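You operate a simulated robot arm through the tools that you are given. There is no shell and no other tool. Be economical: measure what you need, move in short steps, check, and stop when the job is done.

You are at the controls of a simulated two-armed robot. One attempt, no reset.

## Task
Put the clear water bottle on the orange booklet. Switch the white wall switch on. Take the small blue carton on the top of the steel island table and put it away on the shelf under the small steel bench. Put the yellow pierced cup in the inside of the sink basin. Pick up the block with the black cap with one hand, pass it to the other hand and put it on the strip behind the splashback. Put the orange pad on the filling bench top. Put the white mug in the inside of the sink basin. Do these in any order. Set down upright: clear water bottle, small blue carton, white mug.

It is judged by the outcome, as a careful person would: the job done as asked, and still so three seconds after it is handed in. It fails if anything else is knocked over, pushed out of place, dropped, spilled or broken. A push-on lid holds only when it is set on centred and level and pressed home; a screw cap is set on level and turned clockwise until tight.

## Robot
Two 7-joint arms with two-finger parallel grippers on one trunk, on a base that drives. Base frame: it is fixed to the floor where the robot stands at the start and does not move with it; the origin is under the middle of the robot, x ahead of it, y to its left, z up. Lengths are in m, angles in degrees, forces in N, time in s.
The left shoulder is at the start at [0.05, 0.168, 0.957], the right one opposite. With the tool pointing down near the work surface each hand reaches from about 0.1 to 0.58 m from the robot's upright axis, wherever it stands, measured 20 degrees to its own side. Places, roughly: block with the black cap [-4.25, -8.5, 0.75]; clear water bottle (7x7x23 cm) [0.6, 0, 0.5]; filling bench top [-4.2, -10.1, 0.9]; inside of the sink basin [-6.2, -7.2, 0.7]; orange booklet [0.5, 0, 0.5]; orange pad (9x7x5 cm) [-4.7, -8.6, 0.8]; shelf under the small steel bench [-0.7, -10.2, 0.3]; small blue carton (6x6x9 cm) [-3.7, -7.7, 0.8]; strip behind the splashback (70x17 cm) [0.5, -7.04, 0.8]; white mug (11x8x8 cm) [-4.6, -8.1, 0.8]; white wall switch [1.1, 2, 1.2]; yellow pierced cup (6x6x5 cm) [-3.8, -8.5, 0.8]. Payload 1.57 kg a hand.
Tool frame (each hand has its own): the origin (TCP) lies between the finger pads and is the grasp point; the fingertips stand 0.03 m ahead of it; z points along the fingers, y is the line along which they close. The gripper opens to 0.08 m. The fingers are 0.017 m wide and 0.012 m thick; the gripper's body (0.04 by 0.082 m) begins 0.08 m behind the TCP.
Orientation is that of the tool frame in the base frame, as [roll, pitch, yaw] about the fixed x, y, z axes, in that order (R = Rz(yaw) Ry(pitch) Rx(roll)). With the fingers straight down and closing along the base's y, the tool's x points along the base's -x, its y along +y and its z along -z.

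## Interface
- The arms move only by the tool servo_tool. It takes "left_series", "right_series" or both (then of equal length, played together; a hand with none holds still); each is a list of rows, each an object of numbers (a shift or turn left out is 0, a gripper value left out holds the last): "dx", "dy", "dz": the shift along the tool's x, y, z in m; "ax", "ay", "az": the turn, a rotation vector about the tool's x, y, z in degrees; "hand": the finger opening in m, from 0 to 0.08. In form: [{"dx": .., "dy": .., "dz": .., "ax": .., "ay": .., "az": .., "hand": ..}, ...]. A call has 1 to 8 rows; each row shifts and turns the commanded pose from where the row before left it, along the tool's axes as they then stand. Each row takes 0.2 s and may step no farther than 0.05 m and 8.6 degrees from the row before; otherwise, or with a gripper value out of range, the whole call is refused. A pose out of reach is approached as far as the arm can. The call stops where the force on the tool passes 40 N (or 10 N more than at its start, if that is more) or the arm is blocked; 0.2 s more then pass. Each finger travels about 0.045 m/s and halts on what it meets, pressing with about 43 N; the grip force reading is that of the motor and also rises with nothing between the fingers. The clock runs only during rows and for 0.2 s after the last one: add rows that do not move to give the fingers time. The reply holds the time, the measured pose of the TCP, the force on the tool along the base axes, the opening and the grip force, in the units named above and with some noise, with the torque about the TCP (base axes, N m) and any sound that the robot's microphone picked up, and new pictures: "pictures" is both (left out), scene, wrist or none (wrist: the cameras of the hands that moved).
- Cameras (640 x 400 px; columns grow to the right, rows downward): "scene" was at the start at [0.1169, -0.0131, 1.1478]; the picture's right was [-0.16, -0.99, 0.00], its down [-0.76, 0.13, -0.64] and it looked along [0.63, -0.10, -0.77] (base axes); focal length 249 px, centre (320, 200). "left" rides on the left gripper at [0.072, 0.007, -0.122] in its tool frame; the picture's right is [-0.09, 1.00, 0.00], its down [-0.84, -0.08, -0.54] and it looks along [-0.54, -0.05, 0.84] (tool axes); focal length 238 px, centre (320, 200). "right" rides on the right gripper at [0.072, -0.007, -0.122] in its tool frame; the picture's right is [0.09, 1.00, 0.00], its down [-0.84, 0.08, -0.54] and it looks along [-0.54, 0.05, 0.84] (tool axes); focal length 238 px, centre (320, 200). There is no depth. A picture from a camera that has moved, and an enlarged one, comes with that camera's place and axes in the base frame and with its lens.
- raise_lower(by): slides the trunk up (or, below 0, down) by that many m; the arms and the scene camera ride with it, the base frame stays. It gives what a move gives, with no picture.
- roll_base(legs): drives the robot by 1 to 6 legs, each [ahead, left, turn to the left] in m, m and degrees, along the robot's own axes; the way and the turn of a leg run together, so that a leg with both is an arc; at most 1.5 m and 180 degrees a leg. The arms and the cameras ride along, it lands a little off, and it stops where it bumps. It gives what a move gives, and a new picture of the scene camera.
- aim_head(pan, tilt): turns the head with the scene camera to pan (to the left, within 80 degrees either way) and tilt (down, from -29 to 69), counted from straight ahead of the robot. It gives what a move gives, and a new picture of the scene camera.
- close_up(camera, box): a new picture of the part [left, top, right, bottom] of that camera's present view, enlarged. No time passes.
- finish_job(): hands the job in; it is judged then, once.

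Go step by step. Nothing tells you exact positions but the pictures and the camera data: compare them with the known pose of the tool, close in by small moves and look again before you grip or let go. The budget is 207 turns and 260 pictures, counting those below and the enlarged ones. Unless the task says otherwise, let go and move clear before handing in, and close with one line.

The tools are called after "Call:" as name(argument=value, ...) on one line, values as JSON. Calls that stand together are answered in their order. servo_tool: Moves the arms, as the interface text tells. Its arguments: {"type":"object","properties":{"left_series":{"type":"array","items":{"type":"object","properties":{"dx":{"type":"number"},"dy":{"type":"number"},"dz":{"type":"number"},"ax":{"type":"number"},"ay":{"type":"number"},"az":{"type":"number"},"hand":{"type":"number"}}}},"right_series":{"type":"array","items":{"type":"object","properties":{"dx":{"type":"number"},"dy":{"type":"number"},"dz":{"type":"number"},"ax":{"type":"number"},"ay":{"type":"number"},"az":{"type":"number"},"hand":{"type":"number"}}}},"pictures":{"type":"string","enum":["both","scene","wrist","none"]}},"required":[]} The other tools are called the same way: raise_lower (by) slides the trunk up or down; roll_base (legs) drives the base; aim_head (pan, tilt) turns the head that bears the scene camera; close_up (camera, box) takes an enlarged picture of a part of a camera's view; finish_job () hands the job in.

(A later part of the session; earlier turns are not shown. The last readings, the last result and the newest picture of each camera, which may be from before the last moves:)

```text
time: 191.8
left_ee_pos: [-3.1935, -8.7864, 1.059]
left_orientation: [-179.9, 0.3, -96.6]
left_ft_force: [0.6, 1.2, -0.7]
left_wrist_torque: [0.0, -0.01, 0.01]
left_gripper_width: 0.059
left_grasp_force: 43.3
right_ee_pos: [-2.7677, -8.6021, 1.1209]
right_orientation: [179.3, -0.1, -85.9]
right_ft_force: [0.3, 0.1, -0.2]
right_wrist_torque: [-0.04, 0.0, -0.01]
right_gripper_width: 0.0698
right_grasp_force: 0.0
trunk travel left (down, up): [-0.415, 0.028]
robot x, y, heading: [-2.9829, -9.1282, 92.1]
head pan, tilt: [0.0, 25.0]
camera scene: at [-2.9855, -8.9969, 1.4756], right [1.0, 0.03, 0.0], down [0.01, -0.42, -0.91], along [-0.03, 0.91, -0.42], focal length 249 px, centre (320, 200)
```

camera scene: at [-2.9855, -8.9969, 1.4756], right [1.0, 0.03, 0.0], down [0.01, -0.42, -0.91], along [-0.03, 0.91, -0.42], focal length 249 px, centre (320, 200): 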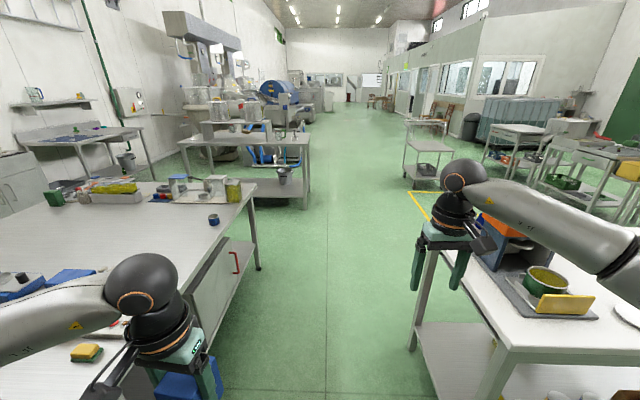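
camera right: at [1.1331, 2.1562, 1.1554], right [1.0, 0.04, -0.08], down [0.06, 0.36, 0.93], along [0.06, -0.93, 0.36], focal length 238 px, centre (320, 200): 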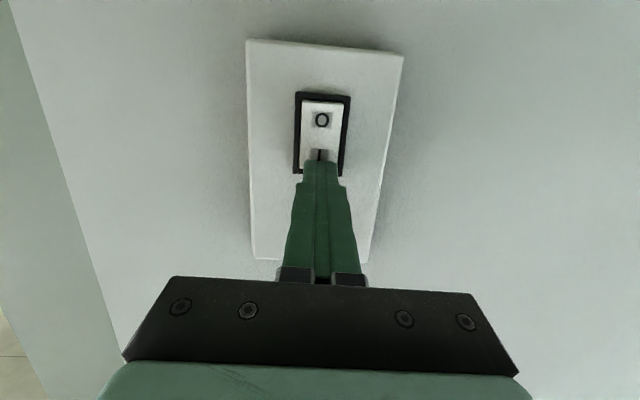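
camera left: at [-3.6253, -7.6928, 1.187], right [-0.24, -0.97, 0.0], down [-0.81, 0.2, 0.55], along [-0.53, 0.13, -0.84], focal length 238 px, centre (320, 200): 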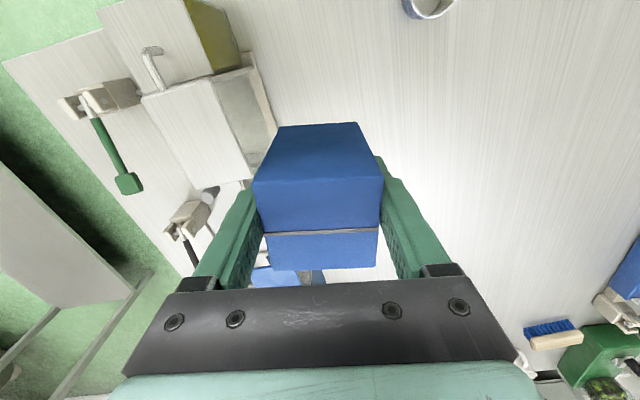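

I'm in the aisle facing north. I slide west along the island's south edge and look down at the items.

Call:
roll_base(legs=[[0, 0.95, -2]])

Call:
aim_head(pan=0, tilt=50)

```text
time: 200.5
left_ee_pos: [-4.1321, -8.7811, 1.0585]
left_orientation: [-179.8, 0.2, -99.5]
left_ft_force: [0.1, -0.7, -0.5]
left_wrist_torque: [-0.01, 0.01, -0.03]
left_gripper_width: 0.059
left_grasp_force: 42.9
right_ee_pos: [-3.6973, -8.6228, 1.1214]
right_orientation: [179.3, -0.1, -88.9]
right_ft_force: [-0.9, 0.5, 0.6]
right_wrist_torque: [-0.01, 0.01, -0.04]
right_gripper_width: 0.0697
right_grasp_force: 0.0
trunk travel left (down, up): [-0.415, 0.028]
robot x, y, heading: [-3.9399, -9.1347, 89.0]
head pan, tilt: [0.0, 25.0]
camera scene: at [-3.9358, -9.004, 1.4756], right [1.0, -0.02, 0.0], down [-0.01, -0.42, -0.91], along [0.02, 0.91, -0.42], focal length 249 px, centre (320, 200)
```

scene: 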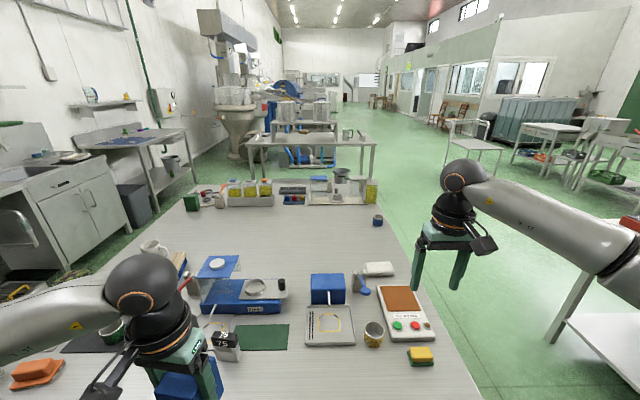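

```text
time: 201.4
left_ee_pos: [-4.1325, -8.7819, 1.0581]
left_orientation: [-179.8, 0.2, -99.6]
left_ft_force: [-0.9, 0.3, -1.5]
left_wrist_torque: [-0.01, 0.01, -0.02]
left_gripper_width: 0.0589
left_grasp_force: 43.1
right_ee_pos: [-3.6988, -8.6217, 1.122]
right_orientation: [179.2, -0.1, -88.9]
right_ft_force: [-0.1, -0.6, 0.4]
right_wrist_torque: [0.0, 0.01, -0.03]
right_gripper_width: 0.0702
right_grasp_force: 0.0
trunk travel left (down, up): [-0.415, 0.028]
robot x, y, heading: [-3.9373, -9.1385, 88.8]
head pan, tilt: [0.0, 50.0]
camera scene: at [-3.936, -9.0191, 1.4382], right [1.0, -0.02, 0.0], down [-0.01, -0.77, -0.64], along [0.01, 0.64, -0.77], focal length 249 px, centre (320, 200)
```

scene: 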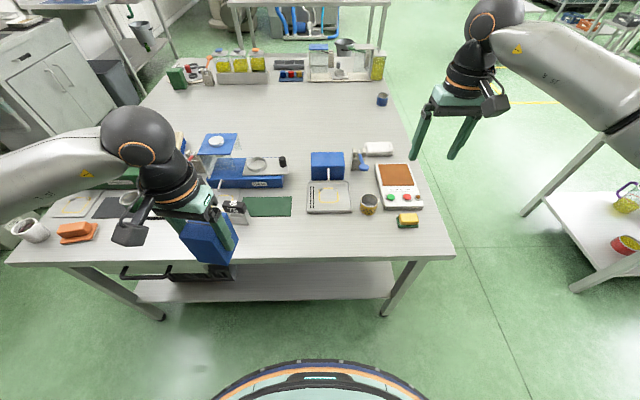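

I can see the block (black/white, label "25") at about [-4.19,-8.55], the yellow pierced cup at [-3.77,-8.51], and the orange pad at [-4.66,-8.6]. I zoom in on the block.

Call:
close_up(camera="scene", box=[190, 130, 310, 230])

Call:
close_up(camera="left", box=[0, 0, 640, 400])

```text
4.00 times, centred on (250, 180) of scene
camera zoom: at [-3.936, -9.0191, 1.4382], right [1.0, -0.02, 0.0], down [-0.01, -0.77, -0.64], along [0.01, 0.64, -0.77], focal length 997 px, centre (600, 280)
```

zoom: 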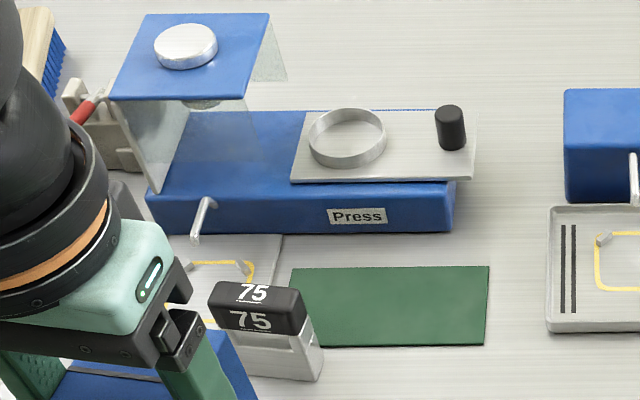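

```text
1.00 times, centred on (320, 200) of left (not enlarged: the box is as wide or as high as the picture)
camera zoom: at [-4.1509, -8.8531, 1.1811], right [-0.97, 0.26, 0.0], down [0.21, 0.81, 0.55], along [0.14, 0.53, -0.84], focal length 238 px, centre (320, 200)
```

zoom: 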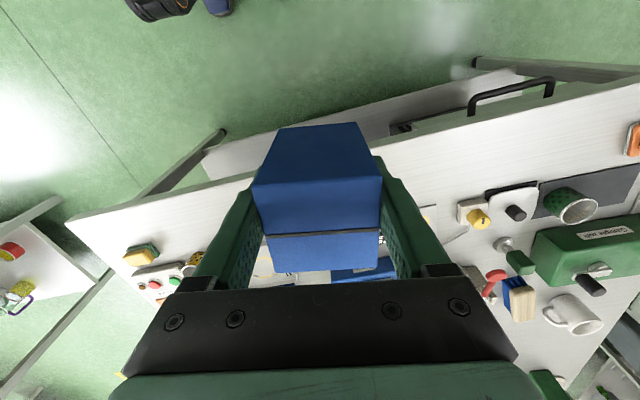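

I shift west and slightly forward so the right hand can reach the block.

Call:
roll_base(legs=[[0.09, 0.36, 1]])

Call:
close_up(camera="scene", box=[240, 130, 480, 280])

Call:
close_up(camera="right", box=[0, 0, 640, 400])

```text
time: 205.1
left_ee_pos: [-4.4984, -8.6953, 1.0581]
left_orientation: [-179.8, 0.1, -98.6]
left_ft_force: [-1.3, -1.0, -0.6]
left_wrist_torque: [0.02, 0.0, -0.02]
left_gripper_width: 0.0593
left_grasp_force: 42.6
right_ee_pos: [-4.0684, -8.5267, 1.1215]
right_orientation: [179.4, -0.2, -87.9]
right_ft_force: [0.1, -0.5, -0.6]
right_wrist_torque: [0.02, 0.0, 0.02]
right_gripper_width: 0.0699
right_grasp_force: 0.1
trunk travel left (down, up): [-0.415, 0.028]
robot x, y, heading: [-4.2991, -9.0444, 90.0]
head pan, tilt: [0.0, 50.0]
camera scene: at [-4.2983, -8.9279, 1.4381], right [1.0, 0.0, 0.0], down [0.0, -0.77, -0.64], along [0.0, 0.64, -0.77], focal length 249 px, centre (320, 200)
```

scene: 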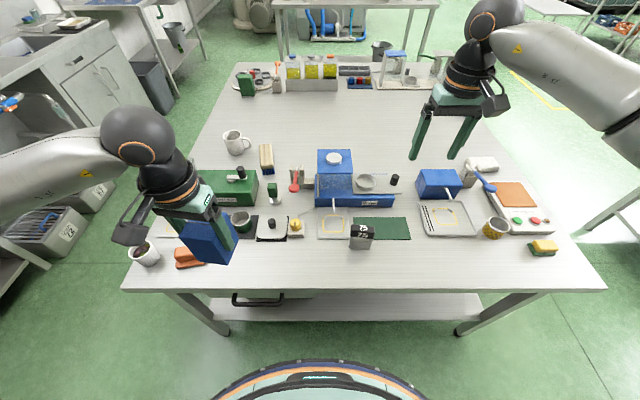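

```text
2.67 times, centred on (360, 205) of scene
camera zoom: at [-4.2983, -8.9279, 1.4381], right [1.0, 0.0, 0.0], down [0.0, -0.77, -0.64], along [0.0, 0.64, -0.77], focal length 665 px, centre (213, 187)
```

zoom: 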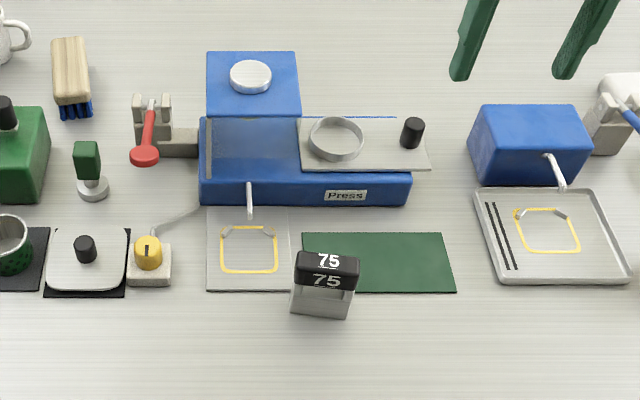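

```text
1.00 times, centred on (320, 200) of right (not enlarged: the box is as wide or as high as the picture)
camera zoom: at [-4.0566, -8.5973, 1.2426], right [-0.99, -0.13, 0.01], down [-0.1, 0.83, 0.54], along [-0.08, 0.54, -0.84], focal length 238 px, centre (320, 200)
```

zoom: 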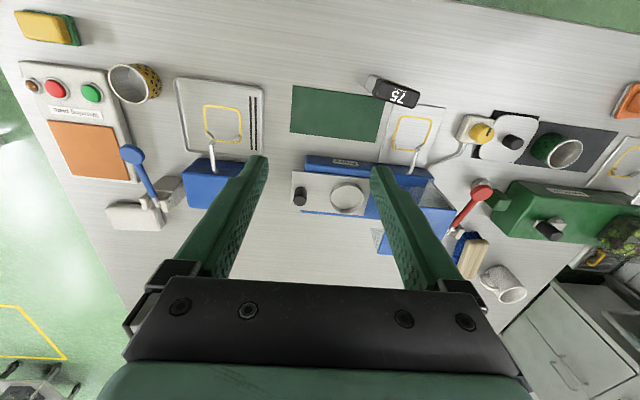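

The block's top is at about [-4.181, -8.554, 0.867], about 5.8 x 2.3 cm, turned -10°. I bring the right hand over it and yaw so the fingers close across its thin side.

Call:
servo_tool(right_series=[{"dx": 0.0076, "dy": 0.038}, {"dx": 0.0076, "dy": 0.038}, {"dx": 0.0076, "dy": 0.038}, {"az": -8}, {"az": -8}, {"az": -8}, {"az": -8}, {"az": -8}], pictures="none")

Call:
servo_tool(right_series=[{"az": -8}, {"az": -8}, {"az": -8}, {"az": -8}, {"az": -6, "hand": 0.06}, {"dz": 0.04}, {"dz": 0.04}, {}])

```text
time: 206.9
left_ee_pos: [-4.4975, -8.6952, 1.0585]
left_orientation: [-180.0, 0.3, -98.5]
left_ft_force: [-0.1, -0.5, -0.7]
left_wrist_torque: [-0.01, 0.03, -0.01]
left_gripper_width: 0.0594
left_grasp_force: 43.4
right_ee_pos: [-4.1802, -8.5547, 1.122]
right_orientation: [179.3, 0.4, -47.6]
right_ft_force: [-0.8, -0.4, -0.6]
right_wrist_torque: [0.04, 0.0, 0.02]
right_gripper_width: 0.07
right_grasp_force: 0.0
trunk travel left (down, up): [-0.415, 0.028]
robot x, y, heading: [-4.2972, -9.0429, 90.1]
head pan, tilt: [0.0, 50.0]
```

```text
time: 208.7
left_ee_pos: [-4.4982, -8.6945, 1.0591]
left_orientation: [-179.8, 0.2, -98.5]
left_ft_force: [0.5, 0.3, -0.7]
left_wrist_torque: [-0.04, 0.03, -0.02]
left_gripper_width: 0.0593
left_grasp_force: 42.7
right_ee_pos: [-4.177, -8.5584, 1.0435]
right_orientation: [179.5, 0.5, -40.1]
right_ft_force: [0.0, 0.4, -0.4]
right_wrist_torque: [-0.02, 0.01, -0.03]
right_gripper_width: 0.0601
right_grasp_force: 0.0
right hand out of reach, approached as far as the arm can: row 1, 2, 3, 4, 5
trunk travel left (down, up): [-0.415, 0.028]
robot x, y, heading: [-4.2963, -9.0442, 90.1]
head pan, tilt: [0.0, 50.0]
camera scene: at [-4.2982, -8.928, 1.4382], right [1.0, 0.0, 0.0], down [0.0, -0.77, -0.64], along [0.0, 0.64, -0.77], focal length 249 px, centre (320, 200)
camera right: at [-4.1156, -8.5994, 1.1634], right [-0.57, -0.82, 0.01], down [-0.68, 0.48, 0.55], along [-0.46, 0.31, -0.83], focal length 238 px, centre (320, 200)
```

scene: 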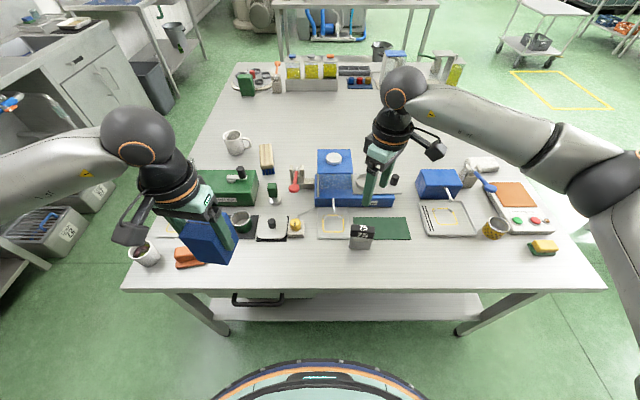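
right: 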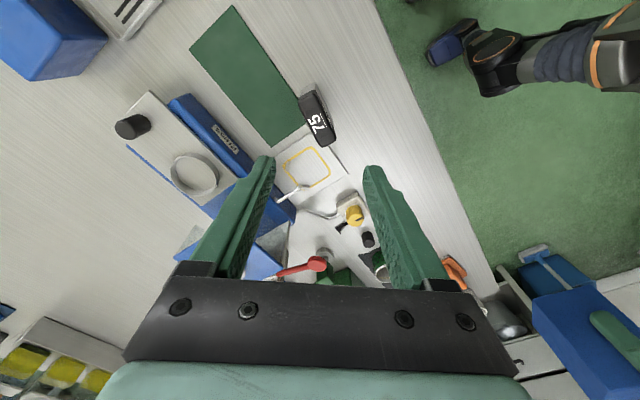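

The wrist can't turn that way, so I'll grip across the block's long side (5.8 cm) instead, which also suits a pitched hand-over. I rotate back accordingly.

Call:
servo_tool(right_series=[{"az": 8.5, "hand": 0.08}, {"az": 8.5}, {"az": 8.5}, {"az": 8.5}, {"az": 8.5}, {"az": 8.5}, {"az": 8.5}, {}])

```text
time: 210.5
left_ee_pos: [-4.4978, -8.6954, 1.0581]
left_orientation: [-179.8, 0.2, -98.4]
left_ft_force: [1.0, -0.5, -1.1]
left_wrist_torque: [0.02, 0.0, -0.02]
left_gripper_width: 0.0593
left_grasp_force: 43.2
right_ee_pos: [-4.1759, -8.5588, 1.0423]
right_orientation: [179.3, -0.3, -99.6]
right_ft_force: [0.1, -0.1, 0.2]
right_wrist_torque: [0.0, -0.05, 0.0]
right_gripper_width: 0.0799
right_grasp_force: 0.0
trunk travel left (down, up): [-0.415, 0.028]
robot x, y, heading: [-4.2994, -9.0484, 90.0]
head pan, tilt: [0.0, 50.0]
camera scene: at [-4.2981, -8.9279, 1.4381], right [1.0, 0.0, 0.0], down [0.0, -0.77, -0.64], along [0.0, 0.64, -0.77], focal length 249 px, centre (320, 200)
camera right: at [-4.1798, -8.6309, 1.1632], right [-1.0, 0.07, 0.01], down [0.07, 0.84, 0.54], along [0.03, 0.54, -0.84], focal length 238 px, centre (320, 200)
```

scene: 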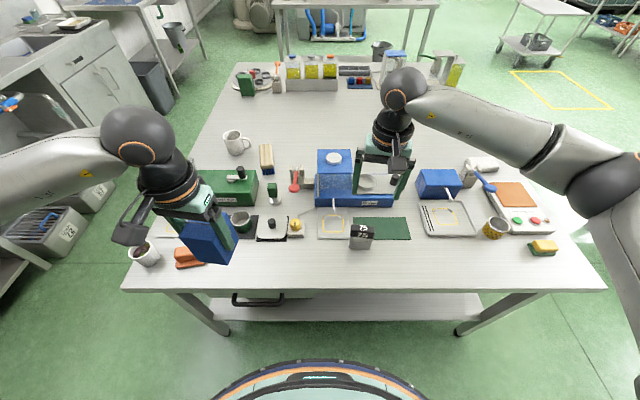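
right: 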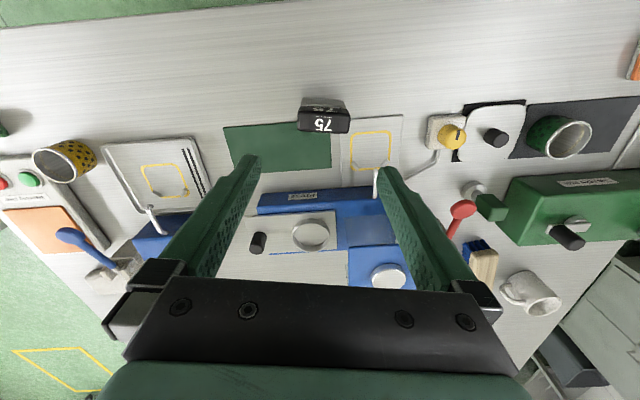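

Call:
close_up(camera="right", box=[284, 80, 364, 150])

```text
5.71 times, centred on (324, 115) of right
camera zoom: at [-4.1798, -8.6309, 1.1632], right [-1.0, 0.07, 0.01], down [0.07, 0.84, 0.54], along [0.03, 0.54, -0.84], focal length 1362 px, centre (297, 686)
```

zoom: 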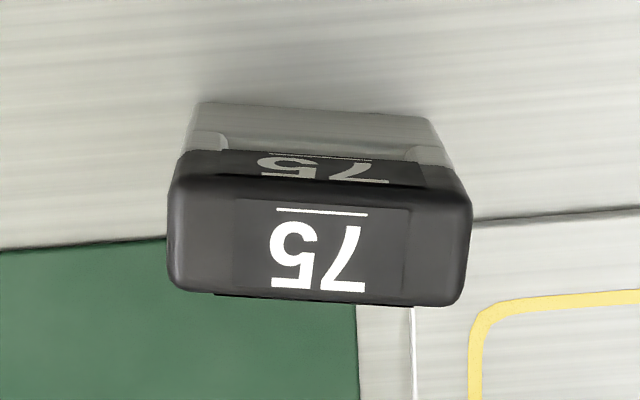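

The block is centred in the wrist view. I make a small correction, descend and grip.

Call:
servo_tool(right_series=[{"dx": -0.005, "dy": 0.007, "az": -2, "dz": 0.04}, {"dz": 0.045}, {"dz": 0.045}, {"dz": 0.04}, {"dz": 0.024}, {}])

```text
time: 211.9
left_ee_pos: [-4.4981, -8.6947, 1.0581]
left_orientation: [-179.8, 0.2, -98.5]
left_ft_force: [0.2, -0.5, -0.8]
left_wrist_torque: [-0.01, -0.03, -0.01]
left_gripper_width: 0.0589
left_grasp_force: 43.2
right_ee_pos: [-4.1877, -8.5536, 0.8485]
right_orientation: [179.3, -0.2, -97.5]
right_ft_force: [0.0, 0.5, 0.3]
right_wrist_torque: [-0.02, -0.03, -0.01]
right_gripper_width: 0.0799
right_grasp_force: 0.0
trunk travel left (down, up): [-0.415, 0.028]
robot x, y, heading: [-4.2993, -9.0458, 89.9]
head pan, tilt: [0.0, 50.0]
camera scene: at [-4.2981, -8.928, 1.4381], right [1.0, 0.0, 0.0], down [0.0, -0.77, -0.64], along [0.0, 0.64, -0.77], focal length 249 px, centre (320, 200)
camera right: at [-4.1874, -8.6253, 0.9706], right [-1.0, 0.04, 0.01], down [0.04, 0.84, 0.54], along [0.01, 0.54, -0.84], focal length 238 px, centre (320, 200)
```

scene: 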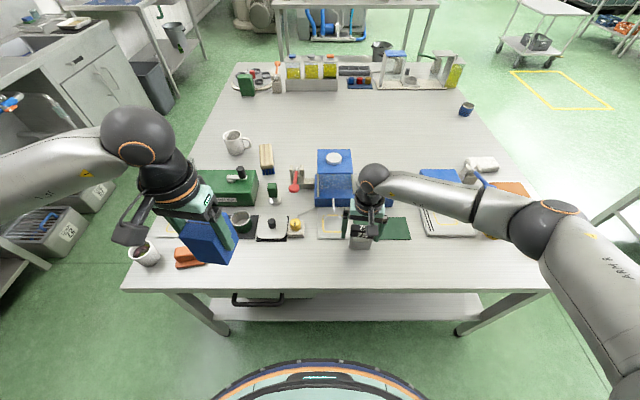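
right: 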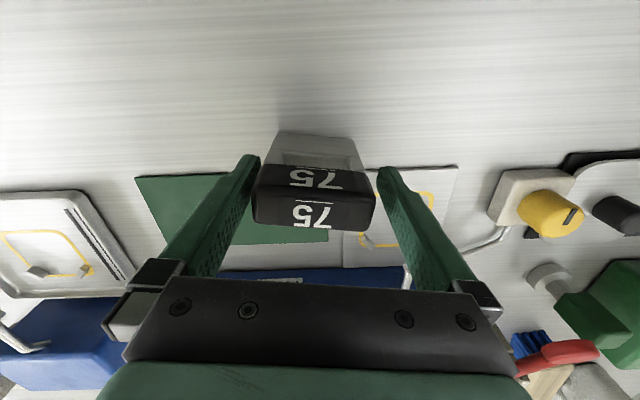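

Well aligned. I close and lift.

Call:
servo_tool(right_series=[{"hand": 0.0}, {}, {}, {"dz": -0.03}, {"dz": -0.045}, {"dz": -0.045}, {"dz": -0.045}, {"dz": -0.045}])

```text
time: 213.7
left_ee_pos: [-4.4978, -8.6954, 1.0586]
left_orientation: [-179.8, 0.2, -98.4]
left_ft_force: [0.0, 0.0, 0.0]
left_wrist_torque: [-0.02, 0.01, 0.04]
left_gripper_width: 0.059
left_grasp_force: 42.8
right_ee_pos: [-4.1803, -8.5544, 1.0587]
right_orientation: [179.3, -0.3, -97.5]
right_ft_force: [0.4, 0.1, -6.0]
right_wrist_torque: [0.02, 0.01, 0.03]
right_gripper_width: 0.0635
right_grasp_force: 43.0
trunk travel left (down, up): [-0.415, 0.028]
robot x, y, heading: [-4.2996, -9.0464, 89.9]
head pan, tilt: [0.0, 50.0]
camera scene: at [-4.2982, -8.9279, 1.4381], right [1.0, 0.0, 0.0], down [0.0, -0.77, -0.64], along [0.0, 0.64, -0.77], focal length 249 px, centre (320, 200)
camera right: at [-4.1813, -8.6254, 1.1805], right [-1.0, 0.04, 0.01], down [0.04, 0.84, 0.54], along [0.01, 0.54, -0.84], focal length 238 px, centre (320, 200)
```

scene: 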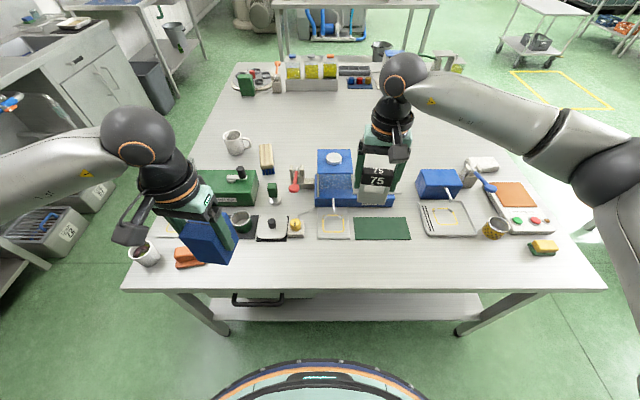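
right: 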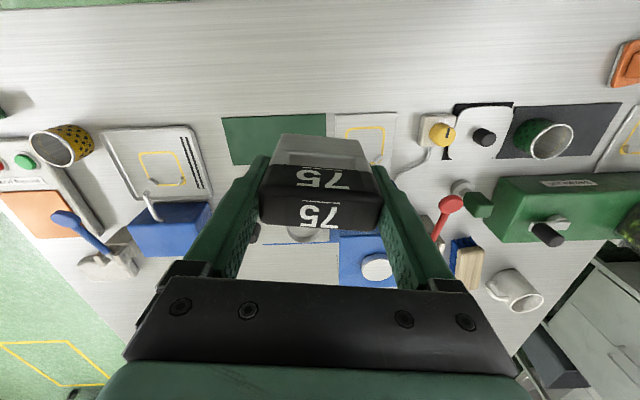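

The block is held firmly. I pull it in, slide east out of the island aisle, and turn to face east.

Call:
servo_tool(right_series=[{"dx": 0.045}, {"dx": 0.045}, {"dx": 0.04}, {}], pictures="none")

Call:
roll_base(legs=[[-0.12, -1.35, 0], [0, 0, -90]])

Call:
aim_head(pan=0, tilt=20)

```text
time: 214.7
left_ee_pos: [-4.4973, -8.6949, 1.0569]
left_orientation: [-179.9, 0.2, -98.5]
left_ft_force: [0.9, 0.2, -0.8]
left_wrist_torque: [-0.02, -0.01, -0.04]
left_gripper_width: 0.0593
left_grasp_force: 43.0
right_ee_pos: [-4.1981, -8.6799, 1.0585]
right_orientation: [179.2, -0.4, -97.5]
right_ft_force: [0.3, 0.3, -5.9]
right_wrist_torque: [0.01, 0.04, 0.04]
right_gripper_width: 0.064
right_grasp_force: 42.9
trunk travel left (down, up): [-0.415, 0.028]
robot x, y, heading: [-4.2997, -9.0432, 90.0]
head pan, tilt: [0.0, 50.0]
```

```text
time: 230.7
left_ee_pos: [-2.5789, -9.0079, 1.0582]
left_orientation: [-179.9, 0.3, 170.2]
left_ft_force: [-0.2, -0.3, -1.2]
left_wrist_torque: [0.01, 0.01, -0.04]
left_gripper_width: 0.0593
left_grasp_force: 42.7
right_ee_pos: [-2.5718, -9.3072, 1.0582]
right_orientation: [179.3, -0.4, 171.1]
right_ft_force: [-0.4, -0.4, -6.2]
right_wrist_torque: [0.01, 0.04, 0.01]
right_gripper_width: 0.0637
right_grasp_force: 42.7
trunk travel left (down, up): [-0.415, 0.028]
robot x, y, heading: [-2.9336, -9.199, -1.3]
head pan, tilt: [0.0, 50.0]
camera scene: at [-2.8145, -9.2013, 1.4381], right [-0.02, -1.0, 0.0], down [-0.77, 0.02, -0.64], along [0.64, -0.01, -0.77], focal length 249 px, centre (320, 200)
```

scene: 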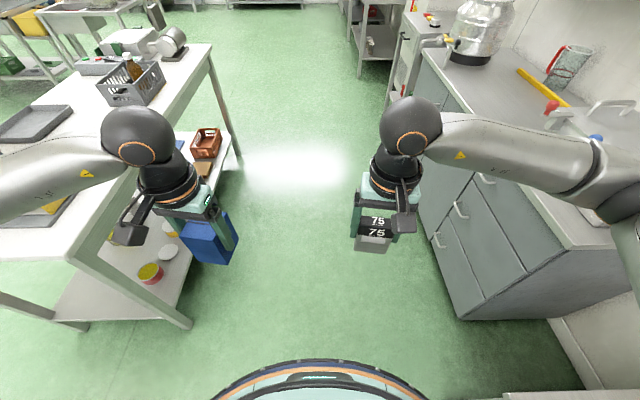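

```text
time: 231.7
left_ee_pos: [-2.5786, -9.0084, 1.0573]
left_orientation: [-179.9, 0.2, 170.2]
left_ft_force: [-0.5, -0.5, -0.4]
left_wrist_torque: [0.01, 0.02, 0.02]
left_gripper_width: 0.0594
left_grasp_force: 42.9
right_ee_pos: [-2.571, -9.307, 1.0596]
right_orientation: [179.2, -0.4, 171.2]
right_ft_force: [-1.2, 0.5, -5.7]
right_wrist_torque: [0.0, 0.06, -0.02]
right_gripper_width: 0.064
right_grasp_force: 42.9
trunk travel left (down, up): [-0.415, 0.028]
robot x, y, heading: [-2.9316, -9.1988, -1.5]
head pan, tilt: [0.0, 20.0]
camera scene: at [-2.7984, -9.2016, 1.4836], right [-0.02, -1.0, 0.0], down [-0.34, 0.01, -0.94], along [0.94, -0.02, -0.34], focal length 249 px, centre (320, 200)
```

scene: 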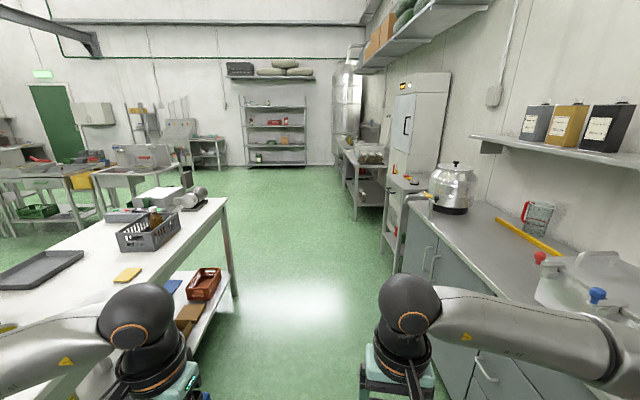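

The aisle is clear, centred at y≈-9.2. I drive east to near the small steel bench and look right.

Call:
roll_base(legs=[[1.1, 0.03, 1.4], [1.1, 0.05, 0]])

Call:
aim_head(pan=-75, tilt=35)

```text
time: 242.7
left_ee_pos: [-0.3395, -8.9616, 1.0576]
left_orientation: [-179.9, 0.2, 170.6]
left_ft_force: [-0.4, 0.4, 0.0]
left_wrist_torque: [0.01, 0.03, 0.04]
left_gripper_width: 0.0591
left_grasp_force: 42.9
right_ee_pos: [-0.3292, -9.262, 1.0603]
right_orientation: [179.3, -0.2, 171.6]
right_ft_force: [-0.6, -0.8, -6.3]
right_wrist_torque: [0.01, 0.0, -0.01]
right_gripper_width: 0.0639
right_grasp_force: 42.8
trunk travel left (down, up): [-0.415, 0.028]
robot x, y, heading: [-0.691, -9.1533, -1.1]
head pan, tilt: [0.0, 20.0]
camera scene: at [-0.5572, -9.1582, 1.4836], right [-0.02, -1.0, 0.0], down [-0.34, 0.01, -0.94], along [0.94, -0.02, -0.34], focal length 249 px, centre (320, 200)
```

scene: 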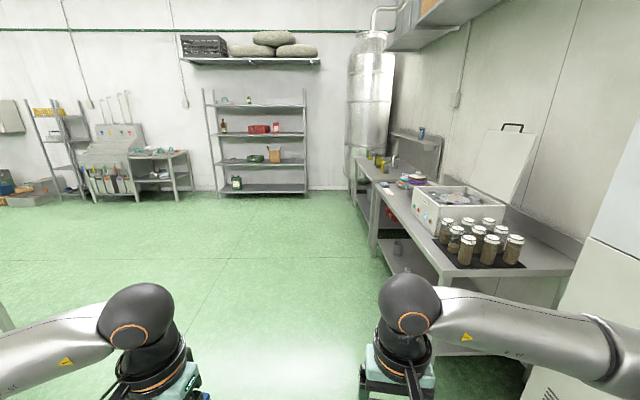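

```text
time: 244.2
left_ee_pos: [-0.3393, -8.9623, 1.0577]
left_orientation: [-179.8, 0.2, 170.7]
left_ft_force: [0.5, -0.3, -0.7]
left_wrist_torque: [-0.01, -0.01, 0.0]
left_gripper_width: 0.0589
left_grasp_force: 42.5
right_ee_pos: [-0.3293, -9.2619, 1.059]
right_orientation: [179.3, -0.3, 171.6]
right_ft_force: [0.0, 0.4, -6.2]
right_wrist_torque: [0.0, -0.01, -0.02]
right_gripper_width: 0.0636
right_grasp_force: 42.9
trunk travel left (down, up): [-0.415, 0.028]
robot x, y, heading: [-0.6876, -9.1526, -1.0]
head pan, tilt: [-75.0, 35.0]
camera scene: at [-0.6292, -9.242, 1.4598], right [-0.97, -0.24, 0.0], down [-0.14, 0.56, -0.82], along [0.2, -0.79, -0.57], focal length 249 px, centre (320, 200)
```

scene: 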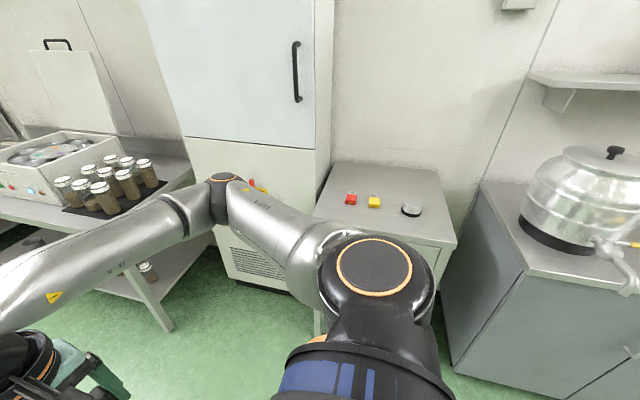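

The small steel bench stands between the fridge and the counter, right beside me. I turn to face it.

Call:
roll_base(legs=[[0, 0, -89]])

Call:
aim_head(pan=0, tilt=45)

```text
time: 248.4
left_ee_pos: [-0.4998, -9.5069, 1.0584]
left_orientation: [-179.9, 0.2, 80.5]
left_ft_force: [0.0, -0.6, -0.1]
left_wrist_torque: [0.02, -0.01, 0.01]
left_gripper_width: 0.0593
left_grasp_force: 42.9
right_ee_pos: [-0.7992, -9.5177, 1.0595]
right_orientation: [179.4, -0.3, 81.6]
right_ft_force: [0.4, 0.3, -5.6]
right_wrist_torque: [-0.02, 0.0, 0.02]
right_gripper_width: 0.064
right_grasp_force: 43.1
trunk travel left (down, up): [-0.415, 0.028]
robot x, y, heading: [-0.6893, -9.1556, -91.1]
head pan, tilt: [-75.0, 35.0]
camera scene: at [-0.7775, -9.2176, 1.4598], right [-0.24, 0.97, 0.0], down [0.56, 0.14, -0.82], along [-0.79, -0.2, -0.57], focal length 249 px, centre (320, 200)
```

scene: 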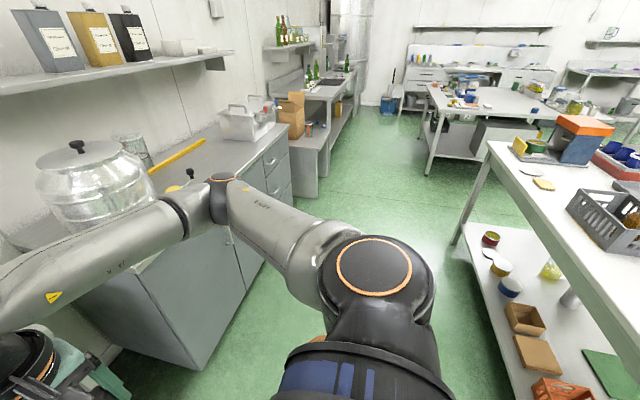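

```text
time: 249.9
left_ee_pos: [-0.4997, -9.5092, 1.0586]
left_orientation: [-179.9, 0.2, 80.4]
left_ft_force: [0.5, 0.1, -0.7]
left_wrist_torque: [0.02, 0.02, -0.01]
left_gripper_width: 0.0592
left_grasp_force: 42.8
right_ee_pos: [-0.7987, -9.5174, 1.0588]
right_orientation: [179.3, -0.4, 81.7]
right_ft_force: [-0.5, 0.9, -6.3]
right_wrist_torque: [0.0, 0.03, -0.02]
right_gripper_width: 0.0638
right_grasp_force: 42.9
trunk travel left (down, up): [-0.415, 0.028]
robot x, y, heading: [-0.6962, -9.1555, -90.9]
head pan, tilt: [0.0, 45.0]
camera scene: at [-0.6934, -9.2776, 1.445], right [-1.0, 0.02, 0.0], down [0.01, 0.71, -0.71], along [-0.01, -0.71, -0.71], focal length 249 px, centre (320, 200)
```

scene: 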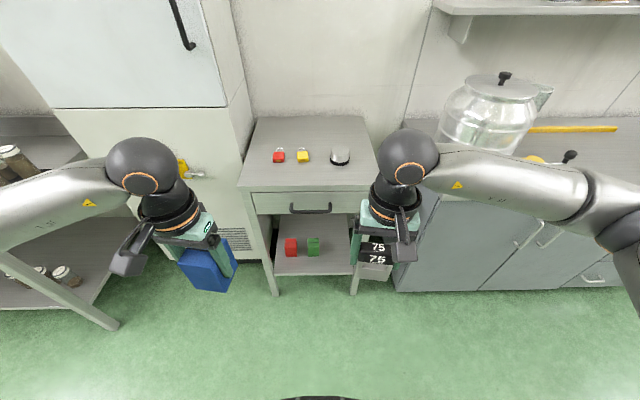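

The bench (top z≈0.87, front y≈-9.91) has a lower shelf at z≈0.28 with a red and a green item. A tilted hand is needed to reach in, so I'll set the carton briefly on the bench top and regrip it tilted. I zoom first.

Call:
close_up(camera="scene", box=[220, 100, 400, 310])

```text
1.90 times, centred on (310, 205) of scene
camera zoom: at [-0.6934, -9.2776, 1.445], right [-1.0, 0.02, 0.0], down [0.01, 0.71, -0.71], along [-0.01, -0.71, -0.71], focal length 475 px, centre (339, 190)
```

zoom: 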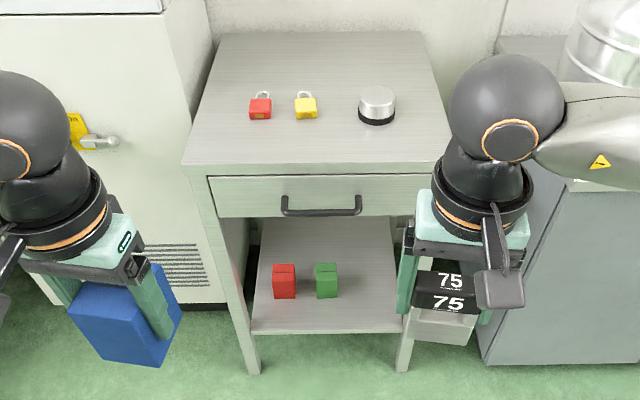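

I move the right hand (block) back and outward, square the left hand with the bench, and drive forward.

Call:
servo_tool(right_series=[{"dx": 0.03, "dy": -0.035}, {"dx": 0.03, "dy": -0.035}, {"dx": 0.03, "dy": -0.035}, {"dy": -0.04}], left_series=[{"az": -5}, {"az": -4.6}, {}, {}], pictures="none")

Call:
roll_base(legs=[[0.33, -0.1, 0.9]])

```text
time: 250.9
left_ee_pos: [-0.5005, -9.5072, 1.0584]
left_orientation: [-179.9, 0.2, 90.1]
left_ft_force: [-0.2, 0.4, 0.1]
left_wrist_torque: [0.02, -0.03, 0.02]
left_gripper_width: 0.0594
left_grasp_force: 42.7
right_ee_pos: [-0.9318, -9.4171, 1.0592]
right_orientation: [179.3, -0.3, 81.5]
right_ft_force: [0.0, 0.0, -6.4]
right_wrist_torque: [-0.02, -0.01, 0.03]
right_gripper_width: 0.0636
right_grasp_force: 43.2
right hand out of reach, approached as far as the arm can: row 4
trunk travel left (down, up): [-0.415, 0.028]
robot x, y, heading: [-0.6925, -9.1535, -91.1]
head pan, tilt: [0.0, 45.0]
```

```text
time: 253.1
left_ee_pos: [-0.5984, -9.8313, 1.0579]
left_orientation: [-179.8, 0.2, 91.1]
left_ft_force: [-0.5, 0.9, -1.0]
left_wrist_torque: [0.01, -0.03, -0.01]
left_gripper_width: 0.0593
left_grasp_force: 43.3
right_ee_pos: [-1.031, -9.7464, 1.0598]
right_orientation: [179.3, -0.4, 82.5]
right_ft_force: [0.0, -0.5, -6.3]
right_wrist_torque: [-0.01, 0.02, -0.02]
right_gripper_width: 0.0637
right_grasp_force: 43.0
trunk travel left (down, up): [-0.415, 0.028]
robot x, y, heading: [-0.7981, -9.4781, -90.2]
head pan, tilt: [0.0, 45.0]
camera scene: at [-0.7961, -9.6036, 1.4449], right [-1.0, 0.0, 0.0], down [0.0, 0.71, -0.71], along [0.0, -0.71, -0.71], focal length 249 px, centre (320, 200)
```

scene: 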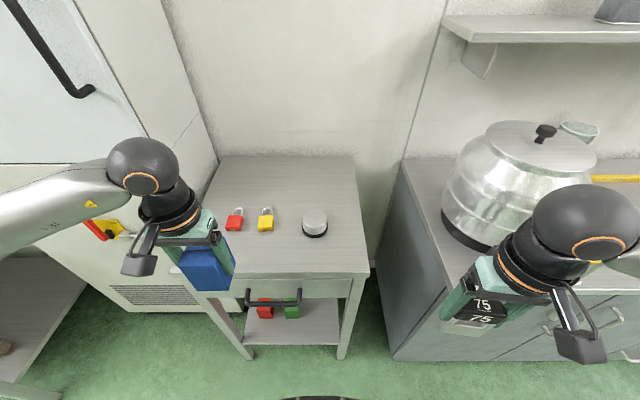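

I bring the carton over the front strip of the bench top at [-0.68, -9.975] and lower it until contact.

Call:
servo_tool(left_series=[{"dx": -0.036, "dy": -0.0205}, {"dx": -0.036, "dy": -0.0205}, {"dx": -0.036, "dy": -0.0205}, {"dx": -0.036, "dy": -0.0205}, {"dz": 0.04}, {"dz": 0.04}, {}])

```text
time: 254.7
left_ee_pos: [-0.6767, -9.9799, 0.9776]
left_orientation: [-179.7, 0.2, 91.1]
left_ft_force: [0.6, 0.2, -0.6]
left_wrist_torque: [0.0, -0.02, -0.02]
left_gripper_width: 0.0591
left_grasp_force: 43.0
right_ee_pos: [-1.0306, -9.7465, 1.0598]
right_orientation: [179.3, -0.4, 82.5]
right_ft_force: [-0.5, -0.7, -6.7]
right_wrist_torque: [-0.02, 0.0, -0.02]
right_gripper_width: 0.0635
right_grasp_force: 42.8
trunk travel left (down, up): [-0.415, 0.028]
robot x, y, heading: [-0.7984, -9.478, -90.0]
head pan, tilt: [0.0, 45.0]
camera scene: at [-0.7958, -9.6028, 1.445], right [-1.0, 0.0, 0.0], down [0.0, 0.71, -0.71], along [0.0, -0.71, -0.71], focal length 249 px, centre (320, 200)
camera left: at [-0.6718, -9.907, 1.0996], right [1.0, -0.07, 0.0], down [-0.06, -0.84, 0.55], along [-0.04, -0.54, -0.84], focal length 238 px, centre (320, 200)
```

scene: 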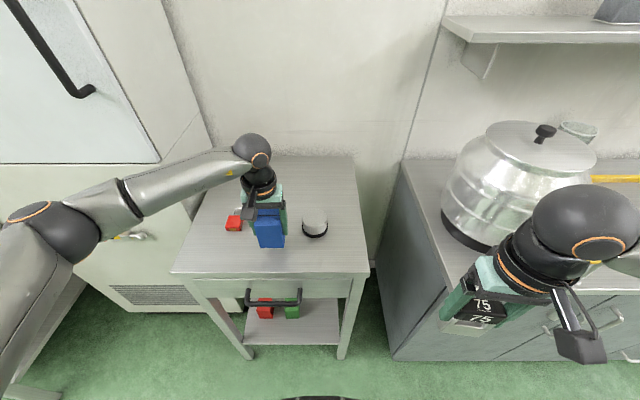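
left: 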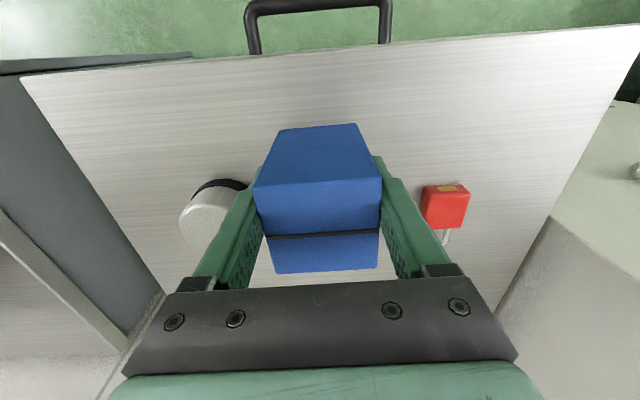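

The yellow padlock is just behind the carton, so I shift 1.5 cm toward the front edge and lower to contact.

Call:
servo_tool(left_series=[{"dx": 0.014}, {"dz": 0.02}, {"dz": 0.01}, {"dz": 0.006}, {"dz": 0.006}, {"dz": 0.006}, {"dz": 0.006}], pictures="scene")

```text
time: 256.1
left_ee_pos: [-0.6803, -9.9649, 0.9413]
left_orientation: [-179.6, 0.8, 91.2]
left_ft_force: [2.3, 6.7, 17.1]
left_wrist_torque: [0.43, -0.55, 0.14]
left_gripper_width: 0.0594
left_grasp_force: 43.0
right_ee_pos: [-1.0308, -9.7456, 1.0596]
right_orientation: [179.2, -0.4, 82.6]
right_ft_force: [-0.3, -0.4, -6.1]
right_wrist_torque: [0.02, -0.04, -0.07]
right_gripper_width: 0.0639
right_grasp_force: 43.2
trunk travel left (down, up): [-0.415, 0.028]
robot x, y, heading: [-0.7962, -9.4801, -90.1]
head pan, tilt: [0.0, 45.0]
stopped in row 6 (left hand): the force on the tool passed its limit at 43 N (the readings are from after the stop); the commanded pose is now the measured one
camera scene: at [-0.7961, -9.6015, 1.4452], right [-1.0, 0.0, 0.0], down [0.0, 0.71, -0.71], along [0.0, -0.71, -0.71], focal length 249 px, centre (320, 200)
```

scene: 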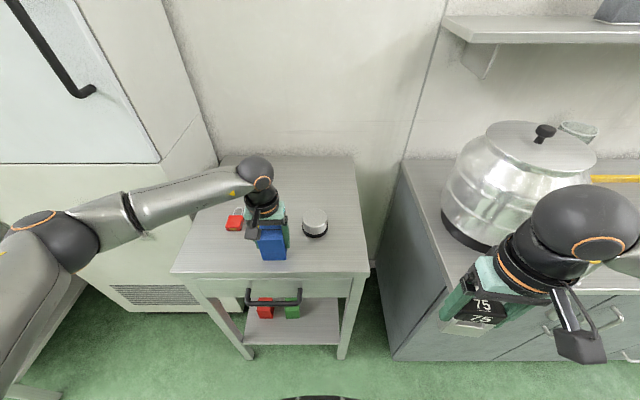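

The carton stands on the bench top. I open the fingers and tilt the hand 40° in place around it.

Call:
servo_tool(left_series=[{"dz": -0.002, "hand": 0.08}, {}, {}, {"ay": -8}, {"ay": -8}, {"ay": -8}, {"ay": -8}, {"ay": -8}])

```text
time: 257.9
left_ee_pos: [-0.6787, -9.9652, 0.9401]
left_orientation: [-179.5, 40.9, 91.6]
left_ft_force: [-0.6, 0.3, -0.2]
left_wrist_torque: [0.03, -0.01, 0.02]
left_gripper_width: 0.08
left_grasp_force: 0.0
right_ee_pos: [-1.0295, -9.7477, 1.0595]
right_orientation: [179.3, -0.3, 82.6]
right_ft_force: [0.1, -0.1, -5.4]
right_wrist_torque: [0.02, 0.0, -0.01]
right_gripper_width: 0.0639
right_grasp_force: 43.0
trunk travel left (down, up): [-0.415, 0.028]
robot x, y, heading: [-0.7971, -9.4817, -90.1]
head pan, tilt: [0.0, 45.0]
camera scene: at [-0.7956, -9.6027, 1.4451], right [-1.0, 0.0, 0.0], down [0.0, 0.71, -0.71], along [0.0, -0.71, -0.71], focal length 249 px, centre (320, 200)
camera left: at [-0.6755, -9.8305, 0.9869], right [1.0, -0.05, 0.05], down [-0.06, -0.28, 0.96], along [-0.03, -0.96, -0.28], focal length 238 px, centre (320, 200)
```

scene: 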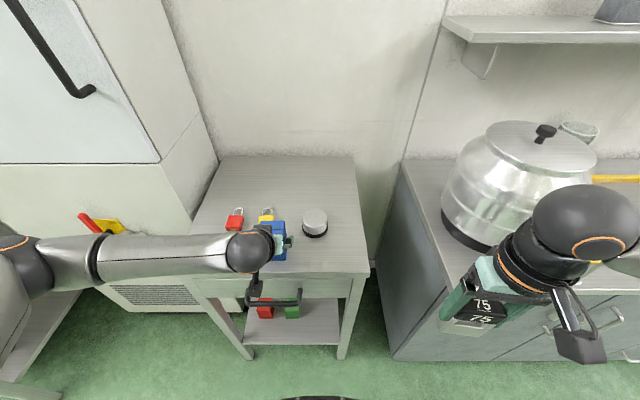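
left: 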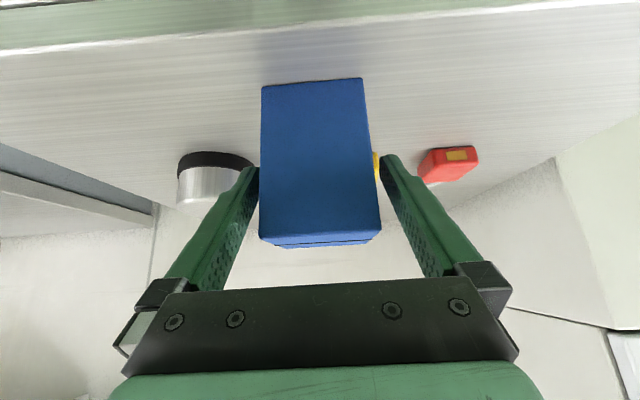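

The carton fits between the tilted fingers. I grip, lift, and back the base away, then lower the trunk.

Call:
servo_tool(left_series=[{"hand": 0.0}, {}, {}, {"dx": -0.02, "dz": -0.023}, {"dx": -0.02, "dz": -0.023}, {}], pictures="none")

Call:
roll_base(legs=[[-0.36, 0, 0]])

Call:
raise_lower(by=-0.41)

```text
time: 259.3
left_ee_pos: [-0.6793, -9.9661, 1.0019]
left_orientation: [-179.6, 40.7, 91.3]
left_ft_force: [0.2, -0.2, -1.0]
left_wrist_torque: [-0.01, 0.0, -0.01]
left_gripper_width: 0.0592
left_grasp_force: 42.7
right_ee_pos: [-1.0306, -9.7467, 1.0594]
right_orientation: [179.2, -0.4, 82.7]
right_ft_force: [-0.5, 0.3, -6.9]
right_wrist_torque: [0.01, -0.02, 0.0]
right_gripper_width: 0.0638
right_grasp_force: 42.4
trunk travel left (down, up): [-0.415, 0.028]
robot x, y, heading: [-0.7953, -9.481, -90.0]
head pan, tilt: [0.0, 45.0]
```

```text
time: 261.6
left_ee_pos: [-0.6782, -9.6, 1.0017]
left_orientation: [-179.7, 40.8, 91.6]
left_ft_force: [-0.3, -0.8, -0.1]
left_wrist_torque: [-0.01, 0.02, 0.0]
left_gripper_width: 0.0591
left_grasp_force: 43.1
right_ee_pos: [-1.0287, -9.3822, 1.0582]
right_orientation: [179.3, -0.4, 82.7]
right_ft_force: [0.5, -0.3, -6.2]
right_wrist_torque: [0.02, 0.02, -0.01]
right_gripper_width: 0.0638
right_grasp_force: 43.5
trunk travel left (down, up): [-0.415, 0.028]
robot x, y, heading: [-0.7978, -9.1147, -89.9]
head pan, tilt: [0.0, 45.0]
camera scene: at [-0.7956, -9.2382, 1.4451], right [-1.0, 0.0, 0.0], down [0.0, 0.71, -0.71], along [0.0, -0.71, -0.71], focal length 249 px, centre (320, 200)
```

scene: 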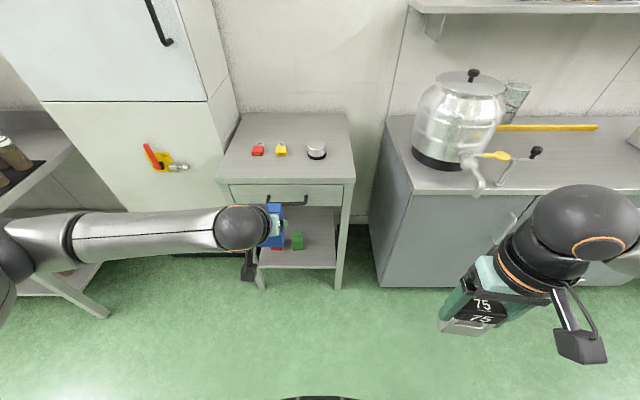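

```text
refused: -0.41 is not a number from -0.4 to 0.4
```

Call:
raise_lower(by=-0.4)

Call:
aim_head(pan=10, tilt=30)

```text
time: 265.5
left_ee_pos: [-0.6764, -9.6008, 0.6012]
left_orientation: [-179.5, 40.8, 91.6]
left_ft_force: [0.1, -0.3, -0.4]
left_wrist_torque: [0.02, 0.0, 0.02]
left_gripper_width: 0.0592
left_grasp_force: 43.4
right_ee_pos: [-1.0302, -9.3842, 0.6583]
right_orientation: [179.3, -0.4, 82.6]
right_ft_force: [-0.7, 0.4, -6.3]
right_wrist_torque: [-0.01, 0.0, -0.02]
right_gripper_width: 0.0638
right_grasp_force: 43.6
trunk travel left (down, up): [-0.015, 0.428]
robot x, y, heading: [-0.8009, -9.1161, -89.8]
head pan, tilt: [0.0, 45.0]
```

```text
time: 266.2
left_ee_pos: [-0.6784, -9.5993, 0.6016]
left_orientation: [-179.6, 40.7, 91.7]
left_ft_force: [0.3, -0.5, -1.2]
left_wrist_torque: [0.05, 0.02, -0.02]
left_gripper_width: 0.0593
left_grasp_force: 42.8
right_ee_pos: [-1.0299, -9.384, 0.6584]
right_orientation: [179.3, -0.4, 82.8]
right_ft_force: [0.3, -0.2, -6.0]
right_wrist_torque: [0.03, -0.03, -0.03]
right_gripper_width: 0.0639
right_grasp_force: 43.2
trunk travel left (down, up): [-0.015, 0.428]
robot x, y, heading: [-0.7956, -9.1149, -90.2]
head pan, tilt: [10.0, 30.0]
camera scene: at [-0.7798, -9.2464, 1.0676], right [-0.98, -0.18, 0.0], down [-0.09, 0.49, -0.87], along [0.15, -0.85, -0.5], focal length 249 px, centre (320, 200)
```

scene: 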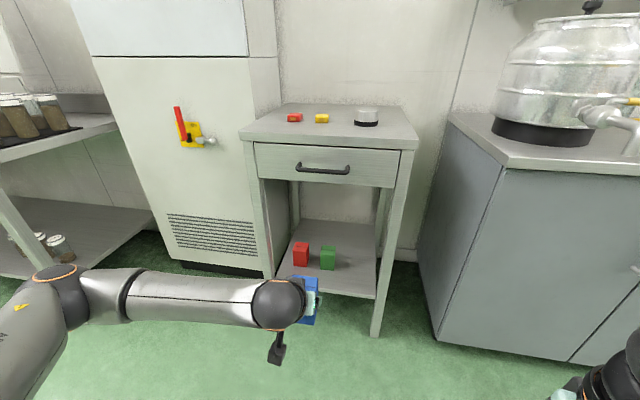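

The shelf's right part is free. I lower the arm in front of the bench to shelf height, and shift right.

Call:
servo_tool(left_series=[{"dx": 0.0269, "dz": 0.031}, {"dx": 0.0269, "dz": 0.031}, {"dx": 0.0269, "dz": 0.031}, {"dx": 0.0269, "dz": 0.031}, {"dx": 0.0269, "dz": 0.031}, {}], pictures="none")

Call:
roll_base(legs=[[0.1, -0.11, 0]])

```text
time: 267.6
left_ee_pos: [-0.6803, -9.5989, 0.3948]
left_orientation: [-179.5, 40.8, 91.6]
left_ft_force: [-0.2, -0.7, -1.1]
left_wrist_torque: [0.02, 0.03, 0.02]
left_gripper_width: 0.0593
left_grasp_force: 42.9
right_ee_pos: [-1.0299, -9.3829, 0.6593]
right_orientation: [179.3, -0.4, 82.7]
right_ft_force: [-0.3, -1.3, -6.3]
right_wrist_torque: [0.04, 0.0, 0.04]
right_gripper_width: 0.0638
right_grasp_force: 43.2
trunk travel left (down, up): [-0.015, 0.428]
robot x, y, heading: [-0.7978, -9.1195, -90.0]
head pan, tilt: [10.0, 30.0]
```

```text
time: 269.3
left_ee_pos: [-0.7921, -9.6984, 0.3958]
left_orientation: [-179.6, 40.7, 91.7]
left_ft_force: [0.4, 0.3, -1.8]
left_wrist_torque: [0.02, -0.03, 0.01]
left_gripper_width: 0.0592
left_grasp_force: 42.8
right_ee_pos: [-1.1417, -9.4826, 0.6587]
right_orientation: [179.3, -0.4, 82.7]
right_ft_force: [-0.3, 0.4, -5.6]
right_wrist_torque: [0.03, 0.01, 0.01]
right_gripper_width: 0.064
right_grasp_force: 42.7
trunk travel left (down, up): [-0.015, 0.428]
robot x, y, heading: [-0.9122, -9.2138, -89.7]
head pan, tilt: [10.0, 30.0]
camera scene: at [-0.8923, -9.3455, 1.0676], right [-0.98, -0.18, 0.0], down [-0.09, 0.49, -0.87], along [0.15, -0.85, -0.5], focal length 249 px, centre (320, 200)
```

scene: 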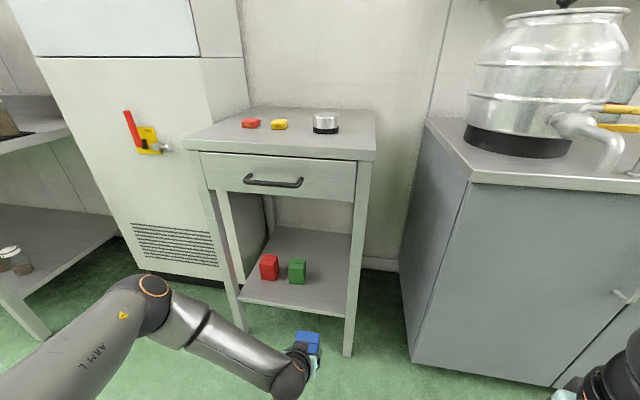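

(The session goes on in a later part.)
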